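You operate a simulated robot arm through the tools that you are given. There is no shell and no other tool. Be economical: measure what you need, move in short steps, check, and stop when the job is done.

Carry out the task below with a simulated robot arm. There is one attempt and no reset: what you move stays moved.

TASK
Take the teal battery on the top of the battery cabinet and put it away on the green mat on the dark worktop. Take the brown paint tin on the top of the long brown bench and put it away on the upper shelf of the steel cabinet. Fetch the refills carton and set it on the clear cover. Put the blue bulb from the top of the short brown bench on top of the small beige carton. Fetch the oil bottle from the top of the short brown bench and stand it in the inside of the large steel tray. Open the plates cupboard door. Do these in any order. Set down upright: teal battery, brown paint tin, refills carton, blue bulb, oil bottle.

Only the result counts: the job must be done as asked and must still hold three seconds after the hand-in. Knocking over, shifting, dropping, spilling or breaking anything else fails it. Lids that push on must go on centred and level and be pressed home; caps that screw on are set level and turned clockwise until they are tight.

THE ROBOT
A 7-joint arm with a vacuum gripper on a trunk, on a base that drives. Base frame: it is fixed to the floor where the robot stands at the start and does not move with it; the origin is under the middle of the robot, x ahead of it, y to its left, z up. Readings come in m, rad, newtons and seconds.
Its first joint turns from -2.601 to 2.601 rad. Places, roughly: blue bulb (3x3x6 cm) [-2.5, -1.8, 0.9]; brown paint tin [-2.75, 0.75, 1]; clear cover (17x21x2 cm) [-2.7, -1.5, 0.9]; green mat on the dark worktop [0.5, 3.8, 0.9]; inside of the large steel tray (30x20 cm) [-2.5, 0.08, 0.86]; oil bottle [-2.75, -1.75, 1]; plates cupboard door [0.3, 0.8, 0.5]; refills carton [-2.75, -1.25, 1]; small beige carton [-2, 2.5, 1]; teal battery [0.5, -0.25, 0.5]; upper shelf of the steel cabinet [-2.3, 2.7, 0.5]. Payload 1.06 kg.
Tool frame: the origin (TCP) lies in the middle of the cups' lips, and z points out of the cups. The gripper has 1 cup of 0.024 m across, covering 0.024 by 0.024 m (tool x, y); the bellows give 0.008 m. With the vacuum on, a cup seals on a smooth face that it is pressed against (1 to 4 N); it does not hold porous or soft things. The pull reaches 23 N.
Orientation is told as [roll, pitch, yaw] about the base's x, y, z axes, in that order, counted from this pose: with the cups facing straight down, the tool's x points along the base's -x, its y along +y and its z along -z.

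THE INTERFACE
- The arm moves only by the tool play_rows. Its argument "series" is text: rows parted by semicolons, each of 7 numbers parted by spaces: the vacuum: 1 switches it on, 0 off, then the shift along the tool's x, y, z in cm, then the turn, a rotation vector about the tool's x, y, z in rad. In form: suction x y z ax ay az; .... A call has 1 to 10 rows; each row shifts and turns the commanded pose from where the row before left it, along the tool's axes as they then stand. Rows are played at 5 a second. More than 0.05 m and 0.15 rad between two rows, or a gripper value outside its range, and nothing of the call is played. A pose out of reach is approached as far as the arm can. The call stops where the force on the tool passes 40 N (or 10 N more than at its start, if that is more) or the arm is blocked; 0.2 s more then pass. The pull builds up within a second once a cup has sealed. Time passes only in rows, and 0.2 s behind the last, so rows that do not move give it time. It gives the time, the measured TCP pose, the force on the tool (base axes) and the pull of the vacuum at its end, in the units of the frame above (readings bear some noise), with the torque about the TCP (base axes, N m) and any sound that the robot's microphone picked up.
- Cameras (640 x 400 px; columns grow to the right, rows downward): "scene" is now at [0.0003, 0.2117, 1.384]; the picture's right is [0.67, -0.74, 0.00], its down [-0.67, -0.61, -0.41] and it looks along [0.31, 0.28, -0.91] (base axes); focal length 251 px, centre (320, 200). "wrist" rides on the gripper at [0.078, 0.019, -0.096] in the tool frame; the picture's right is [-0.24, 0.97, 0.00], its down [-0.71, -0.17, -0.69] and it looks along [-0.67, -0.16, 0.73] (tool axes); focal length 243 px, centre (320, 200). There is no depth. A picture from a camera that has moved, and an enlarged one, comes with that camera's place and axes in the base frame and with its lens.
- snapshot(camera): a new picture of that camera. The clock stands still meanwhile.
- move_column(by): slides the trunk up (or, below 0, down) by that many m; the arm and the scene camera ride with it, the base frame stays. It gives what a move gives, with no picture.
- drive_base(legs): drives the robot by 1 to 6 legs, each [ahead, turn to the left] in m and rad, along the robot's own axes; the way and the turn of a leg run together, so that a leg with both is an arc; at most 1.5 m and 3.142 rad a leg. The arm and the cameras ride along, it lands a little off, and it stops where it bumps. It gives what a move gives.
- aim_head(pan, tilt): turns the head with the scene camera to pan (to the left, within 2.705 rad either way) and tilt (down, from -0.506 to 1.204), counted from straight ahead of the robot. It gives what a move gives.
- inspect(camera, box): a new picture of the part [left, top, right, bottom] of that camera's present view, enlarged. The clock stands still meanwhile.
- close_job(): hands the job in; it is judged then, once.

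Go step by step. Nothing tells you exact positions but the pictures and the camera data: compare them with the known pose of the tool, close in by small moves and look again before you grip or let go. The budget is 175 turns and 146 pictures, counting those below and the enlarged ones. Unless the task says otherwise, let go and move clear before handing in.

The tools are called after "Request:" by a JSON object that holds its "name" and its "arguments". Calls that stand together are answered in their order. play_rows: Moves the arm, as the interface text tells. Its arguments: {"type":"object","properties":{"series":{"type":"string"}},"required":["series"]} The other tools are called the same way: move_column (by) slides the trunk up or down; drive_base (legs) drives the base; aim_head (pan, tilt) turns the head that bears the scene camera; snapshot (camera) takes a picture; inspect (camera, box) takes an enlarged picture of a part of a camera's view; close_job () hands the job in.

At the start:

```text
time: 0.0
ee_pos: [-0.1562, 0.6597, 0.8509]
tool_rot: [0.0, 0.0, 0.0]
wrist_force: [0.0, -0.2, 0.3]
torque: [-0.01, 0.01, 0.0]
pull: 0.1
trunk travel left (down, up): [-0.475, 0.235]
robot x, y, heading: [0.0026, -0.0014, -0.0]
head pan, tilt: [0.737, 1.143]
```

scene: 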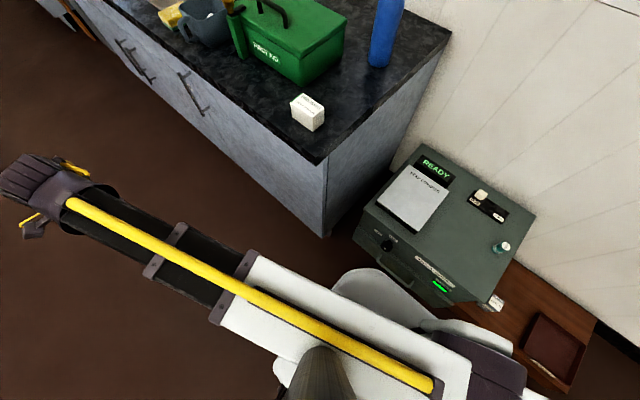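
wrist: 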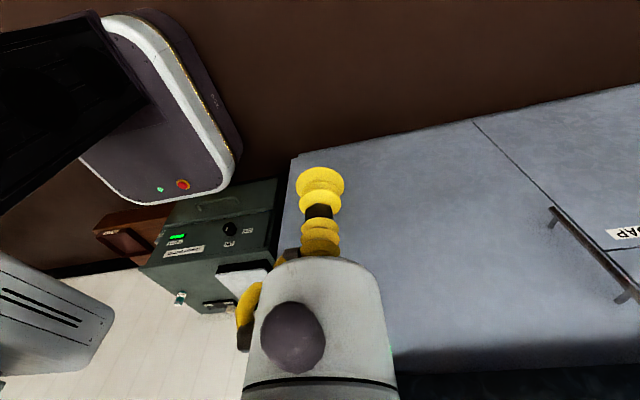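

I see a dark worktop to the left-front and a green machine ahead. I look around first to learn the layout.

Request:
{"name": "aim_head", "arguments": {"pan": -0.3, "tilt": 0.9}}

Request:
{"name": "snapshot", "arguments": {"camera": "scene"}}

Request:
{"name": "aim_head", "arguments": {"pan": 1.2, "tilt": 0.5}}

Request:
{"name": "snapshot", "arguments": {"camera": "scene"}}

Request:
{"name": "aim_head", "arguments": {"pan": 2.4, "tilt": 0.4}}

Request:
{"name": "snapshot", "arguments": {"camera": "scene"}}

Request:
{"name": "aim_head", "arguments": {"pan": -2.5, "tilt": 0.4}}

Request:
{"name": "snapshot", "arguments": {"camera": "scene"}}

```text
time: 1.3
ee_pos: [-0.1557, 0.6582, 0.8511]
tool_rot: [0.0, 0.001, -0.002]
wrist_force: [0.7, -0.4, -0.9]
torque: [0.0, 0.01, 0.0]
pull: 0.1
trunk travel left (down, up): [-0.475, 0.235]
robot x, y, heading: [0.0023, 0.0046, -0.006]
head pan, tilt: [-0.3, 0.901]
```

```text
143 pictures are left
camera scene: at [0.028, 0.1491, 1.4006], right [-0.29, -0.96, 0.0], down [-0.75, 0.23, -0.62], along [0.59, -0.18, -0.78], focal length 251 px, centre (320, 200)
```

scene: 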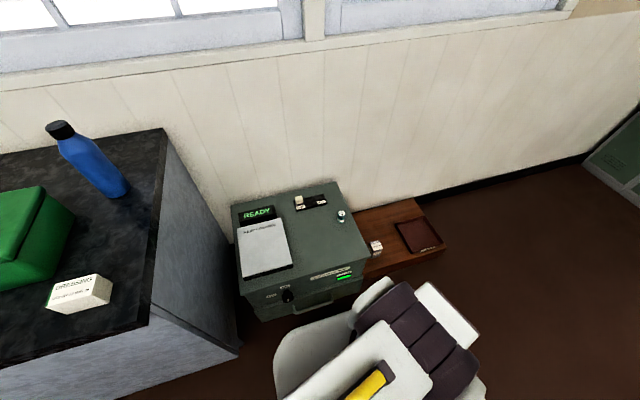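

```text
time: 2.9
ee_pos: [-0.1572, 0.6585, 0.8512]
tool_rot: [-0.001, 0.0, -0.001]
wrist_force: [0.0, 0.3, 0.8]
torque: [0.02, -0.02, 0.01]
pull: 0.0
trunk travel left (down, up): [-0.475, 0.235]
robot x, y, heading: [0.0038, -0.0002, -0.002]
head pan, tilt: [1.201, 0.499]
```

```text
142 pictures are left
camera scene: at [-0.0112, 0.2562, 1.4344], right [0.93, -0.36, 0.0], down [-0.17, -0.45, -0.88], along [0.32, 0.82, -0.48], focal length 251 px, centre (320, 200)
```

scene: 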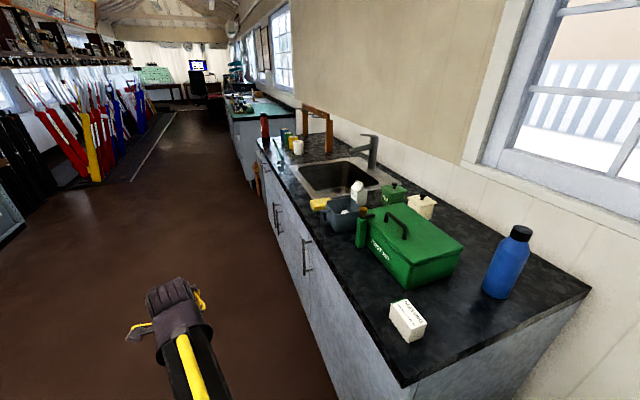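

```text
time: 4.3
ee_pos: [-0.1548, 0.6591, 0.8511]
tool_rot: [0.0, 0.001, -0.001]
wrist_force: [-0.1, -0.6, 0.8]
torque: [0.0, -0.01, 0.01]
pull: 0.0
trunk travel left (down, up): [-0.475, 0.235]
robot x, y, heading: [-0.0022, -0.0054, 0.003]
head pan, tilt: [2.4, 0.4]
```

```text
141 pictures are left
camera scene: at [-0.1124, 0.234, 1.4436], right [0.68, 0.74, 0.0], down [0.29, -0.26, -0.92], along [-0.68, 0.62, -0.39], focal length 251 px, centre (320, 200)
```

scene: 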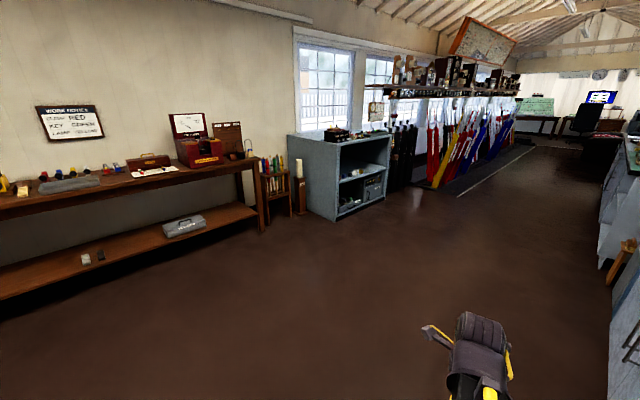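

```text
time: 8.2
ee_pos: [-0.1554, 0.6586, 0.85]
tool_rot: [-0.001, -0.001, 0.0]
wrist_force: [-0.4, 0.4, 0.6]
torque: [0.01, -0.01, 0.03]
pull: 0.1
trunk travel left (down, up): [-0.475, 0.235]
robot x, y, heading: [0.002, 0.0018, -0.002]
head pan, tilt: [-2.499, 0.4]
```

```text
140 pictures are left
camera scene: at [-0.1183, 0.1158, 1.4436], right [-0.6, 0.8, 0.0], down [0.31, 0.23, -0.92], along [-0.74, -0.55, -0.39], focal length 251 px, centre (320, 200)
```

scene: 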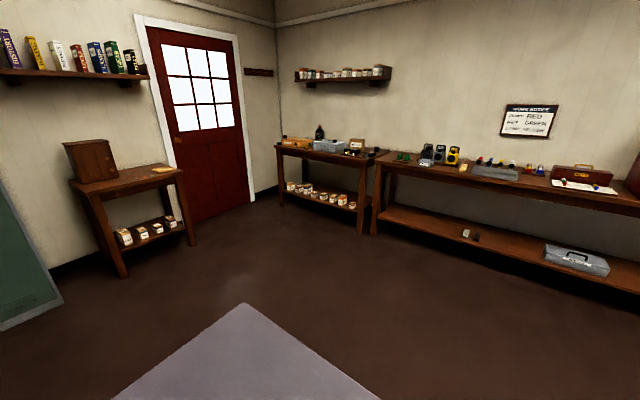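

The room layout is clear: dark worktop at left, the brown benches behind, steel cabinet behind left. I look closely at the battery cabinet and the cupboard fronts.

Request:
{"name": "aim_head", "arguments": {"pan": -0.3, "tilt": 1.0}}

Request:
{"name": "inspect", "arguments": {"camera": "scene", "box": [220, 140, 460, 290]}}

Request:
{"name": "inspect", "arguments": {"camera": "wrist", "box": [320, 0, 640, 200]}}

Request:
{"name": "aim_head", "arguments": {"pan": 1.3, "tilt": 0.4}}

Request:
{"name": "inspect", "arguments": {"camera": "scene", "box": [240, 60, 560, 260]}}

```text
time: 10.2
ee_pos: [-0.1562, 0.659, 0.8521]
tool_rot: [-0.002, -0.001, 0.001]
wrist_force: [0.8, 0.8, 0.2]
torque: [-0.02, 0.02, 0.02]
pull: 0.0
trunk travel left (down, up): [-0.475, 0.235]
robot x, y, heading: [0.0038, 0.0027, -0.002]
head pan, tilt: [-0.3, 1.0]
```

```text
2.67 times, centred on (340, 215) of scene
camera zoom: at [0.0224, 0.1507, 1.3934], right [-0.3, -0.96, 0.0], down [-0.8, 0.25, -0.54], along [0.52, -0.16, -0.84], focal length 669 px, centre (267, 160)
```

zoom: 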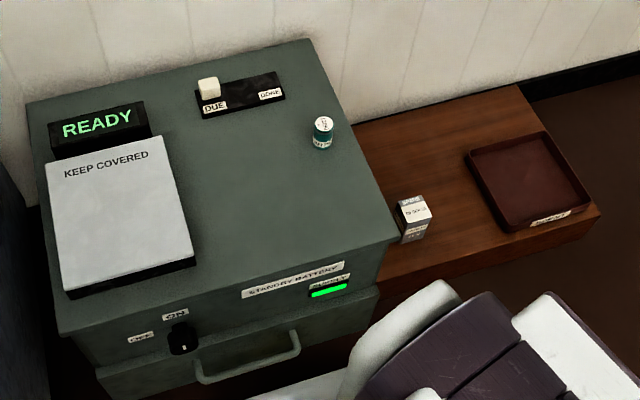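

```text
2.00 times, centred on (480, 100) of wrist
camera zoom: at [-0.2344, 0.6783, 0.9474], right [0.24, 0.97, 0.0], down [0.71, -0.17, 0.69], along [0.67, -0.16, -0.73], focal length 485 px, centre (0, 400)
```

zoom: 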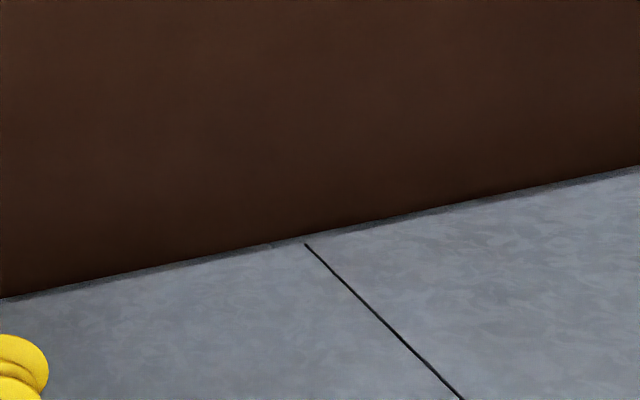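

```text
time: 11.9
ee_pos: [-0.1561, 0.658, 0.8512]
tool_rot: [0.001, 0.001, -0.001]
wrist_force: [-0.3, -0.2, -0.1]
torque: [0.0, 0.01, -0.01]
pull: 0.1
trunk travel left (down, up): [-0.475, 0.235]
robot x, y, heading: [0.0007, -0.0013, -0.003]
head pan, tilt: [1.3, 0.4]
```

```text
2.00 times, centred on (400, 160) of scene
camera zoom: at [-0.0194, 0.2606, 1.4435], right [0.96, -0.27, 0.0], down [-0.1, -0.38, -0.92], along [0.25, 0.89, -0.39], focal length 502 px, centre (160, 280)
```

zoom: 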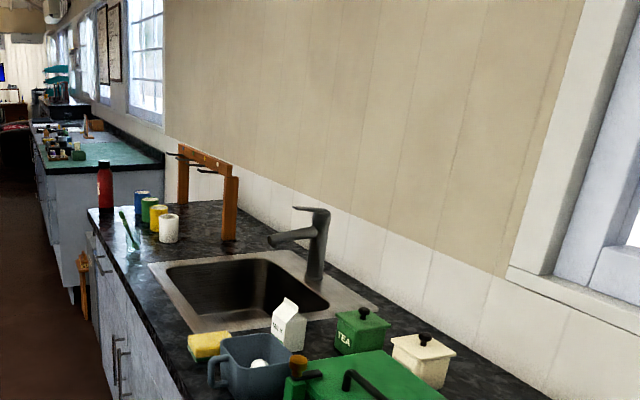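

The teal battery stands on the right rear of the green cabinet top (about 0.59, -0.12). I back off from the worktop so that the arm can swing clear of it to the front.

Request:
{"name": "drive_base", "arguments": {"legs": [[-0.45, 0]]}}

Request:
{"name": "play_rows", "arguments": {"series": "0 -4.8 0.95 0 0 0 0.0725;0 -4.8 0.95 0 0 0 0.0725;0 -4.8 0.95 0 0 0 0.0725;0 -4.8 0.95 0 0 0 0.0725;0 -4.8 0.95 0 0 0 0.0725;0 -4.8 0.95 0 0 0 0.0725;0 -4.8 0.95 0 0 0 0.0725;0 -4.8 0.95 0 0 0 0.0725;0 -4.8 0.95 0 0 0 0.0725;0 -4.8 0.95 0 0 0 0.0725"}}

Request:
{"name": "play_rows", "arguments": {"series": "0 -4.8 0.95 0 0 0 0.0725;0 -4.8 0.95 0 0 0 0.0725;0 -4.8 0.95 0 0 0 0.0725;0 -4.8 0.95 0 0 0 0.0725;0 -4.8 0.95 0 0 0 0.0725;0 -4.8 0.95 0 0 0 0.0725;0 -4.8 0.95 0 0 0 0.0725;0 -4.8 0.95 0 0 0 0.0725;0 -4.8 0.95 0 0 0 0.0725;0 -4.8 0.95 0 0 0 0.0725"}}

```text
time: 14.6
ee_pos: [-0.6098, 0.659, 0.8511]
tool_rot: [0.001, 0.0, 0.002]
wrist_force: [0.1, -0.7, 0.2]
torque: [0.01, -0.02, -0.02]
pull: 0.1
trunk travel left (down, up): [-0.475, 0.235]
robot x, y, heading: [-0.4531, -0.0015, 0.0]
head pan, tilt: [1.3, 0.4]
```

```text
time: 16.8
ee_pos: [-0.1343, 0.5957, 0.8511]
tool_rot: [0.001, 0.001, -0.722]
wrist_force: [-0.8, -0.6, 0.6]
torque: [-0.03, -0.05, 0.0]
pull: 0.0
trunk travel left (down, up): [-0.475, 0.235]
robot x, y, heading: [-0.4532, 0.0016, -0.004]
head pan, tilt: [1.3, 0.4]
```

```text
time: 19.0
ee_pos: [0.1811, 0.2354, 0.8516]
tool_rot: [0.001, -0.001, -1.449]
wrist_force: [-0.6, 0.6, 0.5]
torque: [-0.01, -0.05, 0.01]
pull: 0.1
trunk travel left (down, up): [-0.475, 0.235]
robot x, y, heading: [-0.4518, -0.0002, 0.003]
head pan, tilt: [1.3, 0.4]
```

Request:
{"name": "play_rows", "arguments": {"series": "0 -4.8 0.95 0 0 0 0.0725;0 -4.8 0.95 0 0 0 0.0725;0 -4.8 0.95 0 0 0 0.0725;0 -4.8 0.95 0 0 0 0.0725;0 -4.8 0.95 0 0 0 0.0725;0 -4.8 0.95 0 0 0 0.0725;0 -4.8 0.95 0 0 0 0.0725"}}

Request:
{"name": "aim_head", "arguments": {"pan": -0.2, "tilt": 0.8}}

Request:
{"name": "drive_base", "arguments": {"legs": [[0.35, 0]]}}

Request:
{"name": "snapshot", "arguments": {"camera": "wrist"}}

Request:
{"name": "snapshot", "arguments": {"camera": "scene"}}

```text
time: 20.6
ee_pos: [0.2162, -0.1006, 0.8506]
tool_rot: [0.0, 0.0, -1.956]
wrist_force: [0.8, -0.1, 0.2]
torque: [-0.05, -0.01, -0.02]
pull: 0.1
trunk travel left (down, up): [-0.475, 0.235]
robot x, y, heading: [-0.4519, -0.0013, 0.002]
head pan, tilt: [1.3, 0.4]
```

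```text
time: 22.2
ee_pos: [0.2163, -0.1003, 0.8513]
tool_rot: [0.002, 0.001, -1.954]
wrist_force: [0.4, -0.4, -1.2]
torque: [0.02, -0.02, 0.0]
pull: 0.0
trunk travel left (down, up): [-0.475, 0.235]
robot x, y, heading: [-0.4515, 0.0018, -0.002]
head pan, tilt: [-0.201, 0.799]
```

```text
time: 24.5
ee_pos: [0.567, -0.1001, 0.8513]
tool_rot: [0.001, 0.001, -1.955]
wrist_force: [0.0, 0.0, 0.3]
torque: [0.0, -0.02, -0.02]
pull: 0.1
trunk travel left (down, up): [-0.475, 0.235]
robot x, y, heading: [-0.0978, 0.0023, 0.001]
head pan, tilt: [-0.201, 0.799]
```

```text
136 pictures are left
camera wrist: at [0.6133, -0.0347, 0.9478], right [0.81, -0.58, 0.0], down [-0.42, -0.59, 0.69], along [-0.4, -0.56, -0.73], focal length 243 px, centre (320, 200)
```

wrist: 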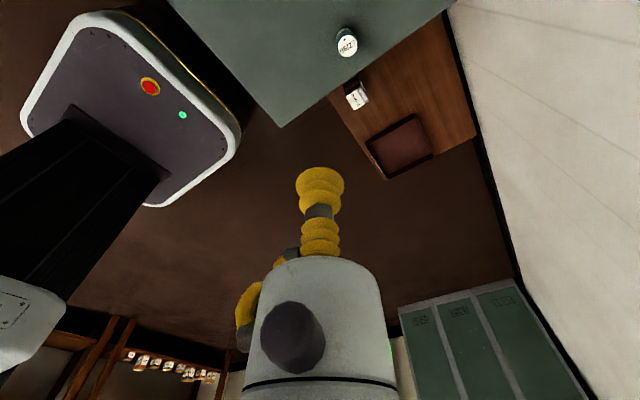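

```text
135 pictures are left
camera scene: at [-0.0665, 0.1551, 1.4085], right [-0.2, -0.98, 0.0], down [-0.7, 0.14, -0.7], along [0.68, -0.14, -0.72], focal length 251 px, centre (320, 200)
```

scene: 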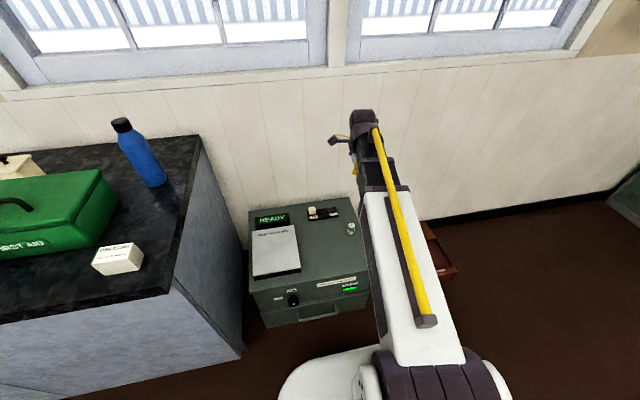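

Both views put the battery's top at about (0.597, -0.124, 0.507). I shift over it and lower the trunk.

Request:
{"name": "play_rows", "arguments": {"series": "0 -1.1 3.68 0 0 0 0"}}

Request:
{"name": "move_column", "arguments": {"by": -0.26}}

Request:
{"name": "snapshot", "arguments": {"camera": "wrist"}}

Request:
{"name": "snapshot", "arguments": {"camera": "scene"}}

```text
time: 24.9
ee_pos: [0.5979, -0.1244, 0.8516]
tool_rot: [0.0, 0.0, -1.957]
wrist_force: [-0.9, 0.0, 0.2]
torque: [0.01, -0.01, -0.01]
pull: 0.0
trunk travel left (down, up): [-0.475, 0.235]
robot x, y, heading: [-0.1035, -0.0005, -0.005]
head pan, tilt: [-0.201, 0.799]
```

```text
time: 27.6
ee_pos: [0.5975, -0.1248, 0.5917]
tool_rot: [0.0, -0.001, -1.955]
wrist_force: [-0.4, 0.7, 0.2]
torque: [-0.01, -0.03, 0.0]
pull: 0.1
trunk travel left (down, up): [-0.215, 0.495]
robot x, y, heading: [-0.0996, -0.0011, -0.004]
head pan, tilt: [-0.201, 0.799]
```

```text
134 pictures are left
camera wrist: at [0.644, -0.059, 0.6875], right [0.81, -0.58, 0.0], down [-0.42, -0.59, 0.69], along [-0.4, -0.56, -0.73], focal length 243 px, centre (320, 200)
```

wrist: 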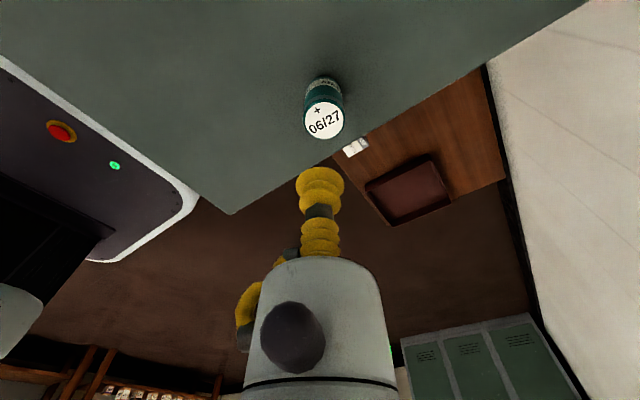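

```text
133 pictures are left
camera scene: at [-0.0663, 0.1551, 1.1485], right [-0.2, -0.98, 0.0], down [-0.7, 0.14, -0.7], along [0.68, -0.14, -0.72], focal length 251 px, centre (320, 200)
```

scene: 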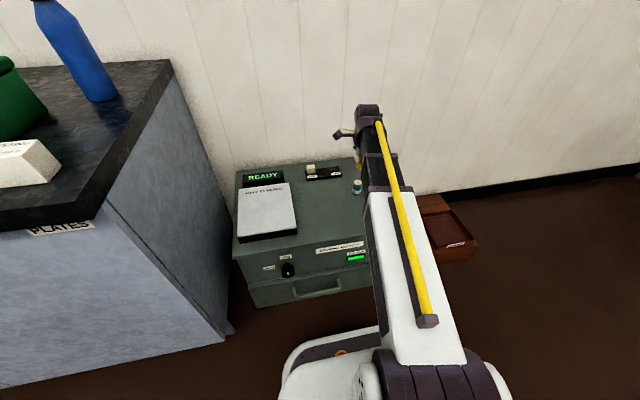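

The battery's top is nearly under the cup. I nudge it and lower further for a check.

Request:
{"name": "play_rows", "arguments": {"series": "0 -0.4 0.1 2.5 0 0 0;0 0 0 2.5 0 0 0"}}

Request:
{"name": "inspect", "arguments": {"camera": "wrist", "box": [240, 80, 400, 220]}}

```text
time: 28.2
ee_pos: [0.5979, -0.1297, 0.5401]
tool_rot: [0.001, 0.0, -1.955]
wrist_force: [0.6, -0.6, 0.2]
torque: [0.0, 0.02, 0.0]
pull: 0.0
trunk travel left (down, up): [-0.215, 0.495]
robot x, y, heading: [-0.0986, -0.0004, 0.002]
head pan, tilt: [-0.201, 0.799]
```

```text
2.86 times, centred on (320, 150) of wrist
camera zoom: at [0.6437, -0.0632, 0.6372], right [0.81, -0.58, 0.0], down [-0.42, -0.59, 0.68], along [-0.4, -0.56, -0.73], focal length 693 px, centre (320, 343)
```

zoom: 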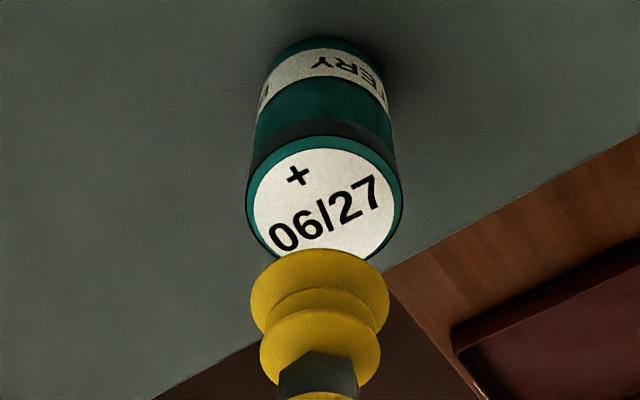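

The cup is centred over the battery. I go down onto it with the vacuum on.

Request:
{"name": "play_rows", "arguments": {"series": "1 0 0.1 2.5 0 0 0;1 0 0 0.8 0 0 0;1 0 0 0.2 0 0 0;1 0 0 0.2 0 0 0;1 0 0 0 0 0 0;1 0 0 0 0 0 0;1 0 0 0 0 0 0"}}

```text
time: 29.8
ee_pos: [0.5971, -0.1286, 0.5063]
tool_rot: [0.003, -0.001, -1.955]
wrist_force: [4.2, 0.5, 27.0]
torque: [0.03, 0.02, 0.0]
pull: 22.8
trunk travel left (down, up): [-0.215, 0.495]
robot x, y, heading: [-0.0985, 0.0016, -0.001]
head pan, tilt: [-0.201, 0.799]
```

Request:
{"name": "play_rows", "arguments": {"series": "1 0 0 -2 0 0 0;1 0 0 -3 0 0 0;1 0 0 -5 0 0 0;1 0 0 -5 0 0 0;1 0 0 0 0 0 0"}}

Request:
{"name": "snapshot", "arguments": {"camera": "wrist"}}

Request:
{"name": "inspect", "arguments": {"camera": "scene", "box": [220, 90, 420, 230]}}

```text
time: 31.0
ee_pos: [0.5985, -0.1292, 0.6554]
tool_rot: [0.0, 0.001, -1.954]
wrist_force: [-0.8, 0.2, -2.6]
torque: [-0.02, 0.0, 0.02]
pull: 22.9
trunk travel left (down, up): [-0.215, 0.495]
robot x, y, heading: [-0.1011, 0.0006, -0.003]
head pan, tilt: [-0.201, 0.799]
```

```text
131 pictures are left
camera wrist: at [0.6446, -0.0631, 0.7513], right [0.81, -0.58, 0.0], down [-0.42, -0.59, 0.69], along [-0.4, -0.56, -0.73], focal length 243 px, centre (320, 200)
```

wrist: 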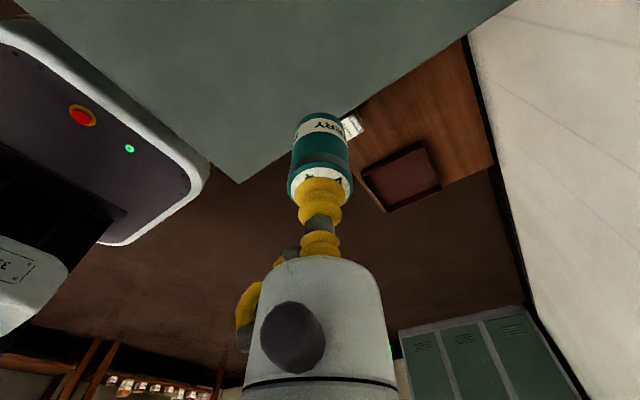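

```text
2.86 times, centred on (320, 160) of scene
camera zoom: at [-0.0663, 0.1551, 1.1485], right [-0.2, -0.98, 0.0], down [-0.7, 0.14, -0.7], along [0.68, -0.14, -0.72], focal length 717 px, centre (320, 314)
```

zoom: 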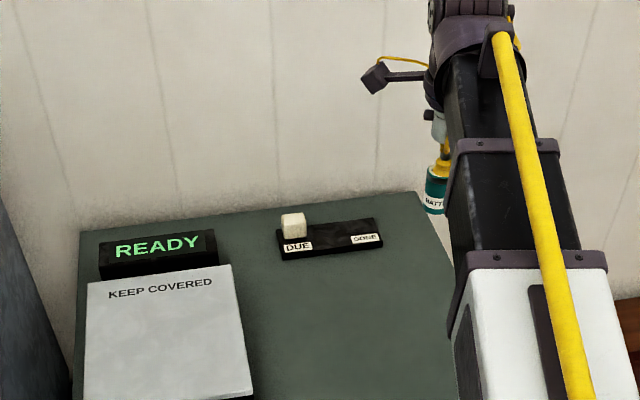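

Held (about 5.3 cm tall, cabinet top at 0.453). Now I back off, raise, turn left and drive along the worktops towards the green mat.

Request:
{"name": "move_column", "arguments": {"by": 0.4}}

Request:
{"name": "drive_base", "arguments": {"legs": [[-0.5, 0], [0, 1.571]]}}

Request:
{"name": "aim_head", "arguments": {"pan": -0.2, "tilt": 0.4}}

Request:
{"name": "snapshot", "arguments": {"camera": "scene"}}

```text
time: 34.8
ee_pos: [0.5984, -0.1292, 1.0544]
tool_rot: [0.001, -0.001, -1.956]
wrist_force: [-0.6, -0.1, -1.1]
torque: [-0.01, 0.02, -0.03]
pull: 22.9
trunk travel left (down, up): [-0.615, 0.095]
robot x, y, heading: [-0.1029, -0.0033, -0.003]
head pan, tilt: [-0.201, 0.799]
```

```text
time: 41.5
ee_pos: [-0.4699, 0.6981, 1.0546]
tool_rot: [0.002, 0.0, -0.388]
wrist_force: [0.4, -0.2, -1.7]
torque: [-0.02, 0.0, 0.01]
pull: 22.5
trunk travel left (down, up): [-0.615, 0.095]
robot x, y, heading: [-0.6013, -0.0012, 1.571]
head pan, tilt: [-0.201, 0.799]
```

```text
time: 42.4
ee_pos: [-0.4698, 0.6981, 1.0562]
tool_rot: [0.001, -0.001, -0.388]
wrist_force: [0.0, 0.0, -1.2]
torque: [-0.02, -0.01, 0.0]
pull: 22.7
trunk travel left (down, up): [-0.615, 0.095]
robot x, y, heading: [-0.5979, -0.0023, 1.571]
head pan, tilt: [-0.201, 0.4]
```

```text
129 pictures are left
camera scene: at [-0.7515, 0.047, 1.5835], right [0.98, -0.2, 0.0], down [-0.08, -0.38, -0.92], along [0.19, 0.9, -0.39], focal length 251 px, centre (320, 200)
```

scene: 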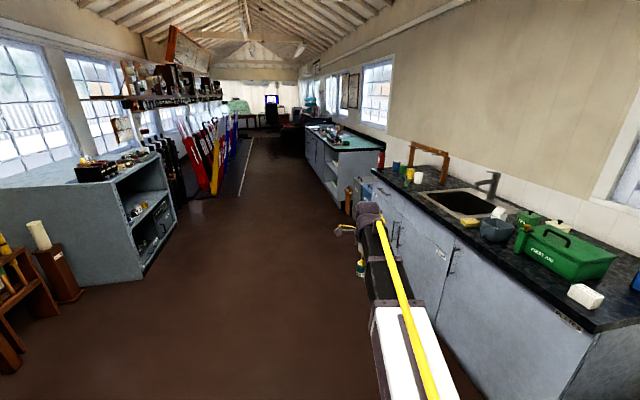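

Request:
{"name": "drive_base", "arguments": {"legs": [[1.4, 0], [1.2, 0]]}}

Request:
{"name": "aim_head", "arguments": {"pan": -0.5, "tilt": 0.5}}

Request:
{"name": "snapshot", "arguments": {"camera": "scene"}}

```text
time: 55.1
ee_pos: [-0.4827, 3.3053, 1.0549]
tool_rot: [0.002, 0.0, -0.375]
wrist_force: [0.9, -0.5, -1.2]
torque: [0.02, 0.02, 0.03]
pull: 22.8
trunk travel left (down, up): [-0.615, 0.095]
robot x, y, heading: [-0.6085, 2.6031, 1.577]
head pan, tilt: [-0.201, 0.4]
```

```text
time: 55.9
ee_pos: [-0.4832, 3.3066, 1.0551]
tool_rot: [-0.001, 0.0, -0.376]
wrist_force: [0.3, 0.6, -2.8]
torque: [-0.02, 0.02, -0.01]
pull: 22.9
trunk travel left (down, up): [-0.615, 0.095]
robot x, y, heading: [-0.6067, 2.6031, 1.577]
head pan, tilt: [-0.499, 0.499]
```

```text
128 pictures are left
camera scene: at [-0.7332, 2.6399, 1.5745], right [0.88, -0.47, 0.0], down [-0.23, -0.42, -0.88], along [0.41, 0.77, -0.48], focal length 251 px, centre (320, 200)
```

scene: 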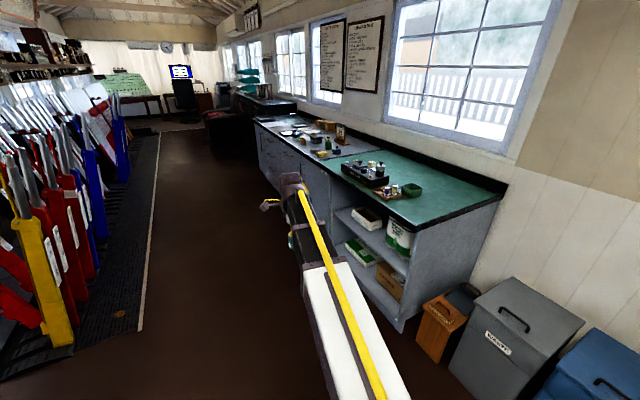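

I'm beside the green mat's near end. I drive further and turn to face it.

Request:
{"name": "drive_base", "arguments": {"legs": [[0.95, 0], [0, -1.571]]}}

Request:
{"name": "aim_head", "arguments": {"pan": 0.0, "tilt": 0.7}}

Request:
{"name": "snapshot", "arguments": {"camera": "scene"}}

```text
time: 64.7
ee_pos: [0.0836, 3.4299, 1.0545]
tool_rot: [-0.002, -0.001, -1.946]
wrist_force: [0.6, 0.5, -1.0]
torque: [0.03, 0.01, 0.02]
pull: 23.2
trunk travel left (down, up): [-0.615, 0.095]
robot x, y, heading: [-0.618, 3.5557, 0.013]
head pan, tilt: [-0.499, 0.499]
```

```text
time: 65.6
ee_pos: [0.084, 3.4294, 1.0552]
tool_rot: [0.001, 0.0, -1.947]
wrist_force: [-0.9, 0.4, -1.7]
torque: [-0.02, 0.0, -0.02]
pull: 22.8
trunk travel left (down, up): [-0.615, 0.095]
robot x, y, heading: [-0.6157, 3.5516, 0.011]
head pan, tilt: [0.0, 0.7]
```

```text
127 pictures are left
camera scene: at [-0.5775, 3.7241, 1.5568], right [0.01, -1.0, 0.0], down [-0.64, -0.01, -0.77], along [0.77, 0.01, -0.64], focal length 251 px, centre (320, 200)
```

scene: 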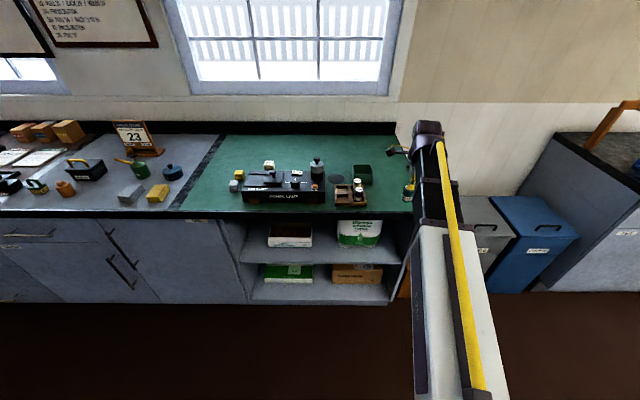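

The mat spans about x 0.15–0.79, y 3.3–4.3; the strip right of the green cup at y≈3.42 is free. I drive forward and check with the wrist camera.

Request:
{"name": "drive_base", "arguments": {"legs": [[0.3, 0]]}}

Request:
{"name": "play_rows", "arguments": {"series": "1 1.9 4.5 0 0 0 0;1 1.9 4.5 0 0 0 0"}}

Request:
{"name": "snapshot", "arguments": {"camera": "wrist"}}

Request:
{"name": "snapshot", "arguments": {"camera": "scene"}}

```text
time: 67.7
ee_pos: [0.3857, 3.4348, 1.0546]
tool_rot: [0.0, 0.0, -1.945]
wrist_force: [0.6, 0.7, -1.1]
torque: [0.01, 0.0, -0.02]
pull: 23.2
trunk travel left (down, up): [-0.615, 0.095]
robot x, y, heading: [-0.3129, 3.5568, 0.015]
head pan, tilt: [0.0, 0.7]
```

```text
time: 68.3
ee_pos: [0.4857, 3.4381, 1.0539]
tool_rot: [0.0, -0.001, -1.943]
wrist_force: [-0.3, -0.5, -1.2]
torque: [0.01, 0.02, 0.01]
pull: 22.7
trunk travel left (down, up): [-0.615, 0.095]
robot x, y, heading: [-0.3185, 3.5557, 0.015]
head pan, tilt: [0.0, 0.7]
```

```text
126 pictures are left
camera wrist: at [0.531, 3.5039, 1.1502], right [0.82, -0.57, 0.0], down [-0.42, -0.6, 0.69], along [-0.39, -0.56, -0.73], focal length 243 px, centre (320, 200)
```

wrist: 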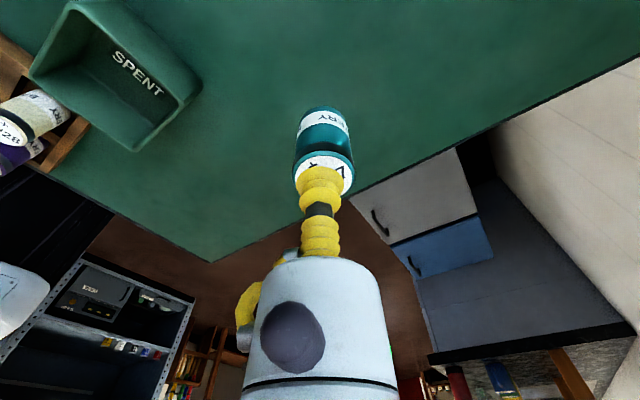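

```text
125 pictures are left
camera scene: at [-0.2756, 3.7274, 1.5567], right [0.01, -1.0, 0.0], down [-0.64, -0.01, -0.76], along [0.76, 0.01, -0.64], focal length 251 px, centre (320, 200)
```

scene: 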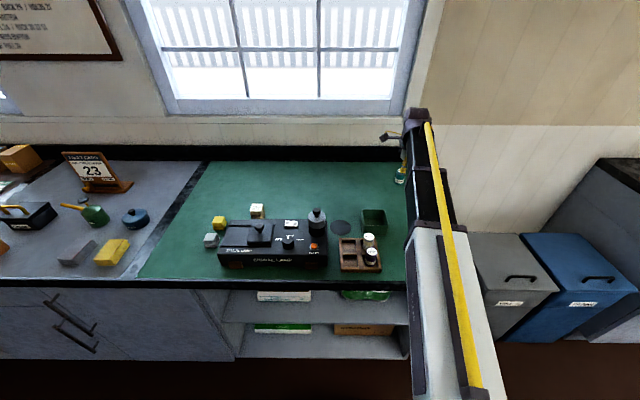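

The spot below the battery is free on the mat, left of nothing but the "SPENT" bin 11 cm away. I lower to just above the mat.

Request:
{"name": "play_rows", "arguments": {"series": "1 0 0 4 0 0 0;1 0 0 3 0 0 0;1 0 0 1 0 0 0;1 0 0 0 0 0 0"}}

Request:
{"name": "snapshot", "arguments": {"camera": "wrist"}}

```text
time: 69.3
ee_pos: [0.4831, 3.436, 0.9738]
tool_rot: [0.0, 0.001, -1.943]
wrist_force: [-0.5, 0.0, -1.3]
torque: [-0.02, 0.0, 0.0]
pull: 22.4
trunk travel left (down, up): [-0.615, 0.095]
robot x, y, heading: [-0.316, 3.5571, 0.016]
head pan, tilt: [0.0, 0.7]
```

```text
124 pictures are left
camera wrist: at [0.5292, 3.5037, 1.0704], right [0.82, -0.57, 0.0], down [-0.42, -0.6, 0.69], along [-0.39, -0.56, -0.73], focal length 243 px, centre (320, 200)
```

wrist: 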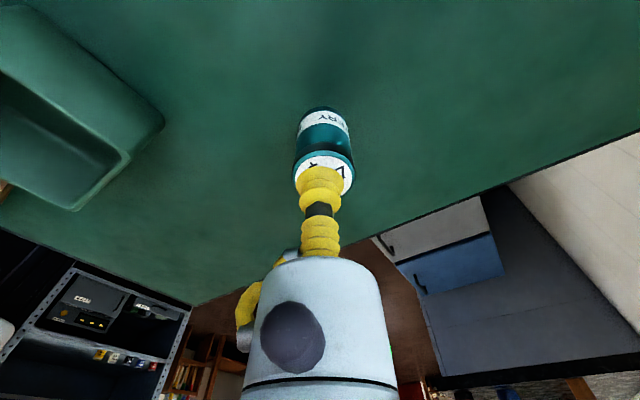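

Request:
{"name": "play_rows", "arguments": {"series": "1 0 0 1.2 0 0 0;1 0 0 0.3 0 0 0;1 0 0 0 0 0 0"}}

Request:
{"name": "play_rows", "arguments": {"series": "1 0 0 0.4 0 0 0;1 0 0 0 0 0 0"}}

```text
time: 70.1
ee_pos: [0.4829, 3.437, 0.959]
tool_rot: [-0.003, 0.001, -1.943]
wrist_force: [0.7, -0.4, -2.1]
torque: [-0.01, 0.05, 0.01]
pull: 22.7
trunk travel left (down, up): [-0.615, 0.095]
robot x, y, heading: [-0.3127, 3.5557, 0.009]
head pan, tilt: [0.0, 0.7]
```

```text
time: 70.7
ee_pos: [0.4843, 3.4373, 0.9552]
tool_rot: [0.0, -0.001, -1.944]
wrist_force: [-0.2, -0.6, 0.5]
torque: [-0.01, 0.01, -0.03]
pull: 23.2
trunk travel left (down, up): [-0.615, 0.095]
robot x, y, heading: [-0.3146, 3.556, 0.01]
head pan, tilt: [0.0, 0.7]
```

Request:
{"name": "play_rows", "arguments": {"series": "1 0 0 0.2 0 0 0;1 0 0 0 0 0 0"}}

```text
time: 71.3
ee_pos: [0.4839, 3.4374, 0.9557]
tool_rot: [0.003, 0.0, -1.945]
wrist_force: [3.8, -0.6, 12.5]
torque: [-0.02, -0.05, -0.02]
pull: 22.7
trunk travel left (down, up): [-0.615, 0.095]
robot x, y, heading: [-0.316, 3.5578, 0.007]
head pan, tilt: [0.0, 0.7]
```

The battery stands on the mat. I release and lift off.

Request:
{"name": "play_rows", "arguments": {"series": "0 0 0 -0.2 0 0 0;0 0 0 0 0 0 0;0 0 0 0 0 0 0;0 0 0 0 0 0 0;0 0 0 -1 0 0 0;0 0 0 -3 0 0 0;0 0 0 -5 0 0 0;0 0 0 -5 0 0 0"}}

Request:
{"name": "snapshot", "arguments": {"camera": "wrist"}}

```text
time: 73.1
ee_pos: [0.484, 3.4363, 1.097]
tool_rot: [0.0, 0.001, -1.944]
wrist_force: [0.2, 0.7, 0.5]
torque: [-0.02, 0.01, 0.05]
pull: 0.0
trunk travel left (down, up): [-0.615, 0.095]
robot x, y, heading: [-0.3169, 3.5524, 0.011]
head pan, tilt: [0.0, 0.7]
```

```text
123 pictures are left
camera wrist: at [0.5299, 3.5034, 1.1929], right [0.82, -0.57, 0.0], down [-0.42, -0.6, 0.69], along [-0.39, -0.56, -0.73], focal length 243 px, centre (320, 200)
```

wrist: 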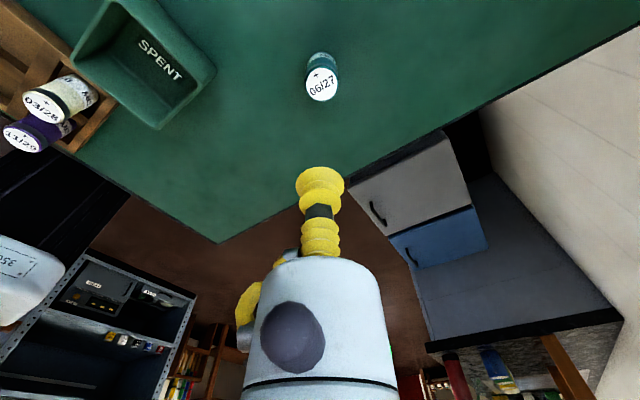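

Battery done. I go back towards the plates cupboard and look at its door.

Request:
{"name": "play_rows", "arguments": {"series": "0 -1.9 -4.5 0 0 0 0;0 -1.9 -4.5 0 0 0 0;0 -1.9 -4.5 0 0 0 0"}}

Request:
{"name": "drive_base", "arguments": {"legs": [[-0.4, 0], [0, -1.571], [1.3, 0], [0.7, 0]]}}

Request:
{"name": "aim_head", "arguments": {"pan": 1.0, "tilt": 0.7}}

Request:
{"name": "snapshot", "arguments": {"camera": "scene"}}

Request:
{"name": "aim_head", "arguments": {"pan": -0.75, "tilt": 0.4}}

Request:
{"name": "snapshot", "arguments": {"camera": "scene"}}

```text
time: 73.9
ee_pos: [0.3358, 3.4314, 1.0962]
tool_rot: [-0.001, 0.001, -1.945]
wrist_force: [-0.1, -0.7, -0.7]
torque: [-0.01, 0.02, -0.01]
pull: 0.0
trunk travel left (down, up): [-0.615, 0.095]
robot x, y, heading: [-0.3144, 3.5596, 0.009]
head pan, tilt: [0.0, 0.7]
```

```text
time: 89.7
ee_pos: [-0.7978, 0.907, 1.0963]
tool_rot: [-0.002, 0.0, 2.774]
wrist_force: [0.3, -0.2, -0.3]
torque: [-0.03, 0.02, -0.01]
pull: 0.0
trunk travel left (down, up): [-0.615, 0.095]
robot x, y, heading: [-0.6781, 1.5606, -1.557]
head pan, tilt: [0.0, 0.7]
```

```text
time: 91.0
ee_pos: [-0.799, 0.9062, 1.0968]
tool_rot: [0.0, 0.001, 2.774]
wrist_force: [-0.3, -0.3, 0.7]
torque: [-0.03, -0.01, -0.01]
pull: 0.1
trunk travel left (down, up): [-0.615, 0.095]
robot x, y, heading: [-0.6763, 1.56, -1.554]
head pan, tilt: [1.0, 0.7]
```

```text
122 pictures are left
camera scene: at [-0.4352, 1.564, 1.5567], right [-0.53, -0.85, 0.0], down [-0.55, 0.34, -0.76], along [0.65, -0.4, -0.64], focal length 251 px, centre (320, 200)
```

scene: 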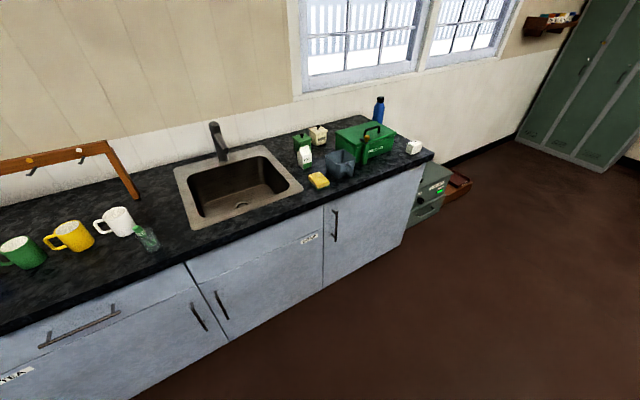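

```text
time: 92.7
ee_pos: [-0.7989, 0.9068, 1.0965]
tool_rot: [0.001, 0.003, 2.772]
wrist_force: [-0.6, 0.6, -0.3]
torque: [-0.03, 0.01, 0.0]
pull: 0.0
trunk travel left (down, up): [-0.615, 0.095]
robot x, y, heading: [-0.6746, 1.5622, -1.557]
head pan, tilt: [-0.75, 0.4]
```

```text
121 pictures are left
camera scene: at [-0.5695, 1.54, 1.5836], right [-0.74, 0.67, 0.0], down [0.26, 0.29, -0.92], along [-0.62, -0.68, -0.39], focal length 251 px, centre (320, 200)
```

scene: 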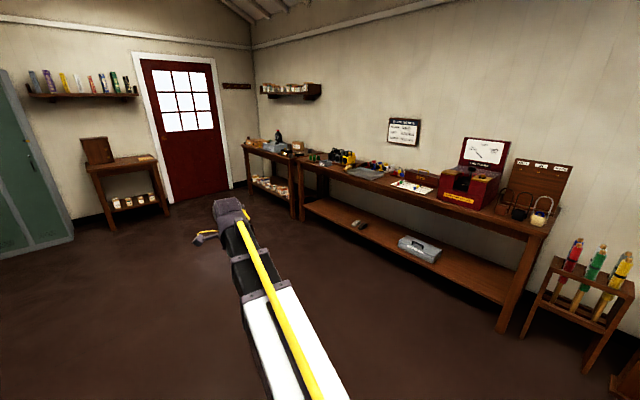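

The rightmost door (PLATES label near its hinge at y≈0.48, handle at y≈1.05) is the one. I position the robot facing it and tilt the tool to horizontal.

Request:
{"name": "drive_base", "arguments": {"legs": [[0.5, 0], [0, 1.557]]}}

Request:
{"name": "aim_head", "arguments": {"pan": -0.1, "tilt": 0.8}}

Request:
{"name": "move_column", "arguments": {"by": -0.4}}

Request:
{"name": "snapshot", "arguments": {"camera": "scene"}}

Request:
{"name": "snapshot", "arguments": {"camera": "wrist"}}

```text
time: 99.5
ee_pos: [-0.0177, 0.9398, 1.097]
tool_rot: [0.001, 0.001, -1.947]
wrist_force: [-0.4, 0.1, -0.4]
torque: [-0.02, 0.01, 0.0]
pull: 0.0
trunk travel left (down, up): [-0.615, 0.095]
robot x, y, heading: [-0.6724, 1.0584, 0.018]
head pan, tilt: [-0.75, 0.4]
```

```text
time: 100.5
ee_pos: [-0.0178, 0.939, 1.0966]
tool_rot: [0.001, -0.001, -1.946]
wrist_force: [-0.6, -0.7, 0.1]
torque: [-0.01, -0.02, 0.04]
pull: 0.0
trunk travel left (down, up): [-0.615, 0.095]
robot x, y, heading: [-0.6667, 1.0619, 0.011]
head pan, tilt: [-0.099, 0.799]
```

```text
time: 104.3
ee_pos: [-0.0176, 0.9388, 0.697]
tool_rot: [-0.001, 0.0, -1.945]
wrist_force: [0.4, 0.9, 0.2]
torque: [0.01, -0.02, 0.02]
pull: 0.1
trunk travel left (down, up): [-0.215, 0.495]
robot x, y, heading: [-0.6713, 1.0625, 0.013]
head pan, tilt: [-0.099, 0.799]
```

```text
120 pictures are left
camera scene: at [-0.6354, 1.2272, 1.1485], right [-0.09, -1.0, 0.0], down [-0.71, 0.06, -0.7], along [0.69, -0.06, -0.72], focal length 251 px, centre (320, 200)
```

scene: 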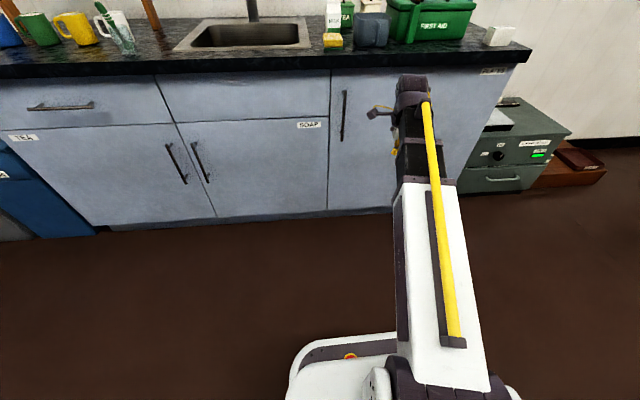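

```text
119 pictures are left
camera wrist: at [0.0282, 1.005, 0.7927], right [0.82, -0.57, 0.0], down [-0.42, -0.6, 0.69], along [-0.39, -0.56, -0.73], focal length 243 px, centre (320, 200)
```

wrist: 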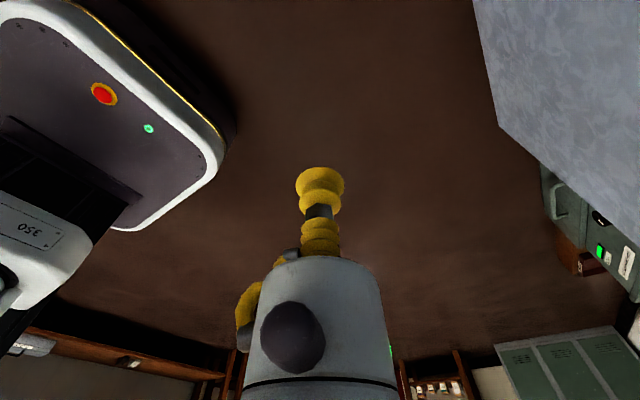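

Request:
{"name": "play_rows", "arguments": {"series": "0 0 0 0 -0.139 0.055 0;0 0 0 0 -0.139 0.055 0;0 0 0 0 -0.139 0.055 0;0 0 0 0 -0.139 0.055 0;0 0 0 0 -0.139 0.055 0"}}

Request:
{"name": "play_rows", "arguments": {"series": "0 0 0 0 -0.139 0.055 0;0 0 0 0 -0.139 0.055 0;0 0 0 0 -0.139 0.055 0;0 0 0 0 -0.139 0.055 0;0 0 0 0 -0.139 0.055 0;0 0 0 0 -0.071 0.028 0;0 0 0 0 0 0 0"}}

Request:
{"name": "snapshot", "arguments": {"camera": "wrist"}}

Request:
{"name": "snapshot", "arguments": {"camera": "scene"}}

```text
time: 105.5
ee_pos: [-0.0176, 0.9389, 0.6954]
tool_rot: [0.715, 0.253, -1.85]
wrist_force: [0.0, 0.6, 0.6]
torque: [-0.01, 0.0, 0.02]
pull: 0.1
trunk travel left (down, up): [-0.215, 0.495]
robot x, y, heading: [-0.6706, 1.0648, 0.011]
head pan, tilt: [-0.099, 0.799]
```

```text
time: 107.1
ee_pos: [0.0391, 0.9226, 0.7046]
tool_rot: [1.571, 0.376, -1.571]
wrist_force: [0.2, -0.1, -0.5]
torque: [-0.03, 0.03, 0.01]
pull: 0.1
out of reach, approached as far as the arm can: row 1, 2, 3, 4, 5
trunk travel left (down, up): [-0.215, 0.495]
robot x, y, heading: [-0.6718, 1.063, 0.013]
head pan, tilt: [-0.099, 0.799]
```

```text
118 pictures are left
camera wrist: at [-0.0567, 0.9874, 0.7509], right [0.0, -0.58, 0.82], down [-0.68, -0.6, -0.42], along [0.73, -0.56, -0.39], focal length 243 px, centre (320, 200)
```

wrist: 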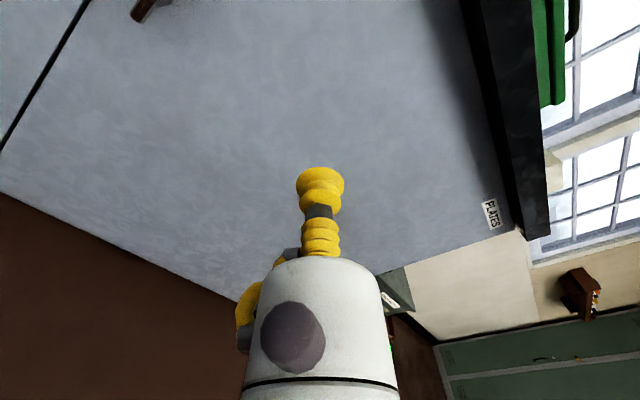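

```text
117 pictures are left
camera scene: at [-0.6354, 1.2272, 1.1485], right [-0.09, -1.0, 0.0], down [-0.71, 0.06, -0.7], along [0.69, -0.06, -0.72], focal length 251 px, centre (320, 200)
```

scene: 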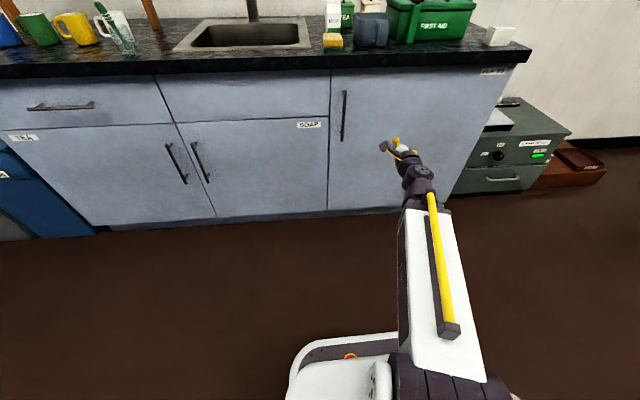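

Request:
{"name": "play_rows", "arguments": {"series": "0 2.5 -1 4 0 0 0;0 0 0 4 0 0 0;0 0 0 4 0 0 0;0 0 0 3 0 0 0;0 0 0 0 0 0 0"}}

Request:
{"name": "snapshot", "arguments": {"camera": "wrist"}}

```text
time: 108.3
ee_pos: [0.1894, 0.948, 0.7034]
tool_rot: [1.569, 0.376, -1.57]
wrist_force: [-0.4, -0.3, -0.6]
torque: [0.01, 0.01, 0.01]
pull: 0.0
trunk travel left (down, up): [-0.215, 0.495]
robot x, y, heading: [-0.6701, 1.0649, 0.015]
head pan, tilt: [-0.099, 0.799]
```

```text
116 pictures are left
camera wrist: at [0.0935, 1.0143, 0.7507], right [0.0, -0.58, 0.82], down [-0.68, -0.6, -0.42], along [0.73, -0.56, -0.4], focal length 243 px, centre (320, 200)
```

wrist: 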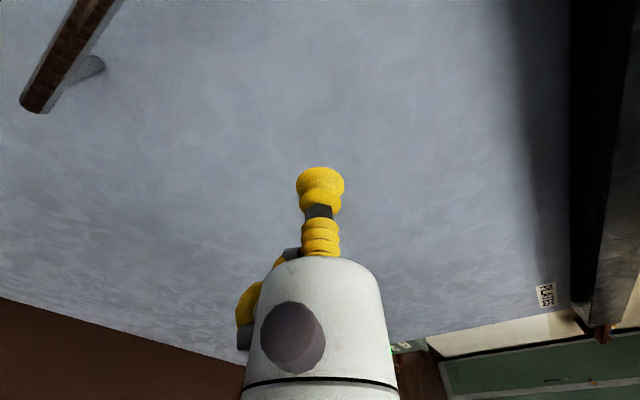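

Request:
{"name": "play_rows", "arguments": {"series": "1 0 0 3 0 0 0;1 0 0 1 0 0 0;1 0 0 0.5 0 0 0;1 0 0 0.5 0 0 0;1 0 0 0 0 0 0"}}

```text
time: 109.5
ee_pos: [0.238, 0.9485, 0.704]
tool_rot: [1.572, 0.378, -1.568]
wrist_force: [2.2, -0.3, 0.3]
torque: [0.03, 0.0, 0.02]
pull: 0.1
trunk travel left (down, up): [-0.215, 0.495]
robot x, y, heading: [-0.6688, 1.063, 0.009]
head pan, tilt: [-0.099, 0.799]
```

Request:
{"name": "play_rows", "arguments": {"series": "1 0 0 0.4 0 0 0;1 0 0 0.3 0 0 0;1 0 0 0 0 0 0;1 0 0 0 0 0 0"}}

```text
time: 110.5
ee_pos: [0.2456, 0.9495, 0.7032]
tool_rot: [1.57, 0.376, -1.569]
wrist_force: [0.5, 0.0, 0.3]
torque: [-0.02, 0.0, 0.0]
pull: 0.0
trunk travel left (down, up): [-0.215, 0.495]
robot x, y, heading: [-0.6683, 1.0607, 0.01]
head pan, tilt: [-0.099, 0.799]
```

Request:
{"name": "play_rows", "arguments": {"series": "1 0 0 0.5 0 0 0;1 0 0 0.3 0 0 0;1 0 0 0 0 0 0;1 0 0 0 0 0 0"}}

Request:
{"name": "inspect", "arguments": {"camera": "wrist", "box": [220, 80, 420, 240]}}

```text
time: 111.5
ee_pos: [0.2536, 0.9496, 0.7037]
tool_rot: [1.571, 0.376, -1.57]
wrist_force: [-0.5, 0.5, 0.0]
torque: [0.0, 0.0, -0.02]
pull: 0.1
trunk travel left (down, up): [-0.215, 0.495]
robot x, y, heading: [-0.6709, 1.0617, 0.011]
head pan, tilt: [-0.099, 0.799]
```

```text
2.50 times, centred on (320, 160) of wrist
camera zoom: at [0.158, 1.0154, 0.7507], right [0.0, -0.58, 0.82], down [-0.68, -0.6, -0.42], along [0.73, -0.56, -0.4], focal length 606 px, centre (320, 300)
```

zoom: 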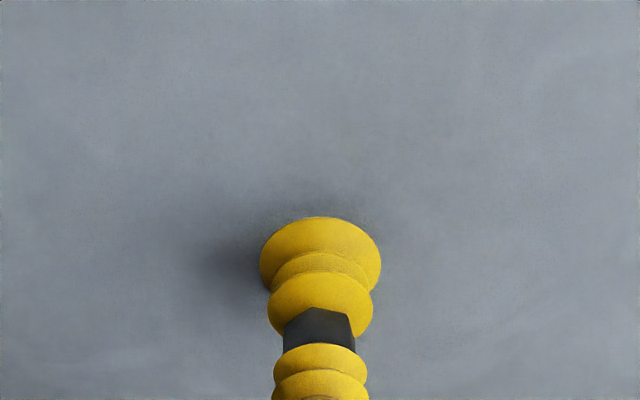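

Very close now (shadow meets the cup); I press on in small steps.

Request:
{"name": "play_rows", "arguments": {"series": "1 0 0 0.4 0 0 0;1 0 0 0.3 0 0 0;1 0 0 0 0 0 0;1 0 0 0 0 0 0"}}

```text
time: 112.5
ee_pos: [0.261, 0.951, 0.7045]
tool_rot: [1.571, 0.378, -1.569]
wrist_force: [0.3, -0.8, 0.4]
torque: [0.04, 0.01, 0.01]
pull: 0.1
trunk travel left (down, up): [-0.215, 0.495]
robot x, y, heading: [-0.669, 1.0636, 0.009]
head pan, tilt: [-0.099, 0.799]
```

Request:
{"name": "play_rows", "arguments": {"series": "1 0 0 0.4 0 0 0;1 0 0 0.3 0 0 0;1 0 0 0.2 0 0 0;1 0 0 0 0 0 0;1 0 0 0 0 0 0"}}

```text
time: 113.7
ee_pos: [0.2705, 0.9491, 0.7048]
tool_rot: [1.57, 0.378, -1.567]
wrist_force: [-17.1, 1.2, -8.4]
torque: [0.03, -0.06, -0.07]
pull: 23.0
trunk travel left (down, up): [-0.215, 0.495]
robot x, y, heading: [-0.6708, 1.0648, 0.012]
head pan, tilt: [-0.099, 0.799]
```

Sealed on the door. I pull along the hinge arc, first a little.

Request:
{"name": "play_rows", "arguments": {"series": "1 -0.036 0.014 -1.94 0.0147 0.0372 0;1 -0.036 0.014 -1.94 0.0147 0.0372 0;1 -0.036 0.014 -1.94 0.0147 0.0372 0;1 -0.036 0.014 -1.94 0.0147 0.0372 0;1 0 0 0 0 0 0"}}

Request:
{"name": "snapshot", "arguments": {"camera": "scene"}}

```text
time: 114.9
ee_pos: [0.191, 0.9453, 0.7045]
tool_rot: [1.571, 0.377, -1.406]
wrist_force: [-0.4, 7.0, 2.5]
torque: [0.08, 0.03, -0.13]
pull: 22.7
trunk travel left (down, up): [-0.215, 0.495]
robot x, y, heading: [-0.6731, 1.0638, 0.009]
head pan, tilt: [-0.099, 0.799]
```

```text
114 pictures are left
camera scene: at [-0.6359, 1.2277, 1.1485], right [-0.09, -1.0, 0.0], down [-0.71, 0.06, -0.7], along [0.69, -0.06, -0.72], focal length 251 px, centre (320, 200)
```

scene: 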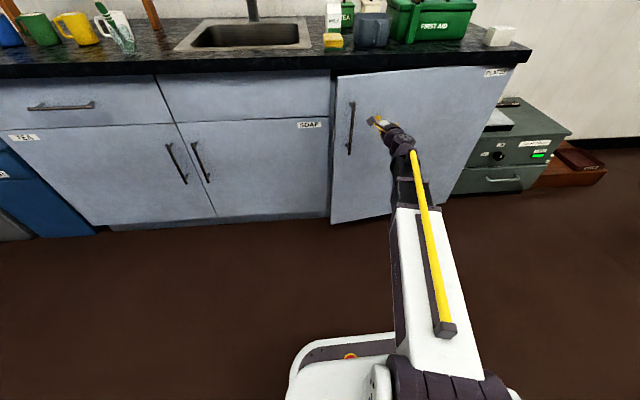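

The door opens. I keep following the arc.

Request:
{"name": "play_rows", "arguments": {"series": "1 -0.12 0.047 -3.88 0.0294 0.0744 0;1 -0.12 0.047 -3.88 0.0294 0.0744 0;1 -0.12 0.047 -3.88 0.0294 0.0744 0;1 -0.12 0.047 -3.88 0.0294 0.0744 0;1 0 0 0 0 0 0"}}

```text
time: 116.1
ee_pos: [0.0445, 0.8965, 0.7034]
tool_rot: [1.573, 0.379, -1.09]
wrist_force: [-4.7, 7.6, -0.6]
torque: [-0.03, -0.03, -0.23]
pull: 23.2
trunk travel left (down, up): [-0.215, 0.495]
robot x, y, heading: [-0.666, 1.0627, 0.01]
head pan, tilt: [-0.099, 0.799]
```

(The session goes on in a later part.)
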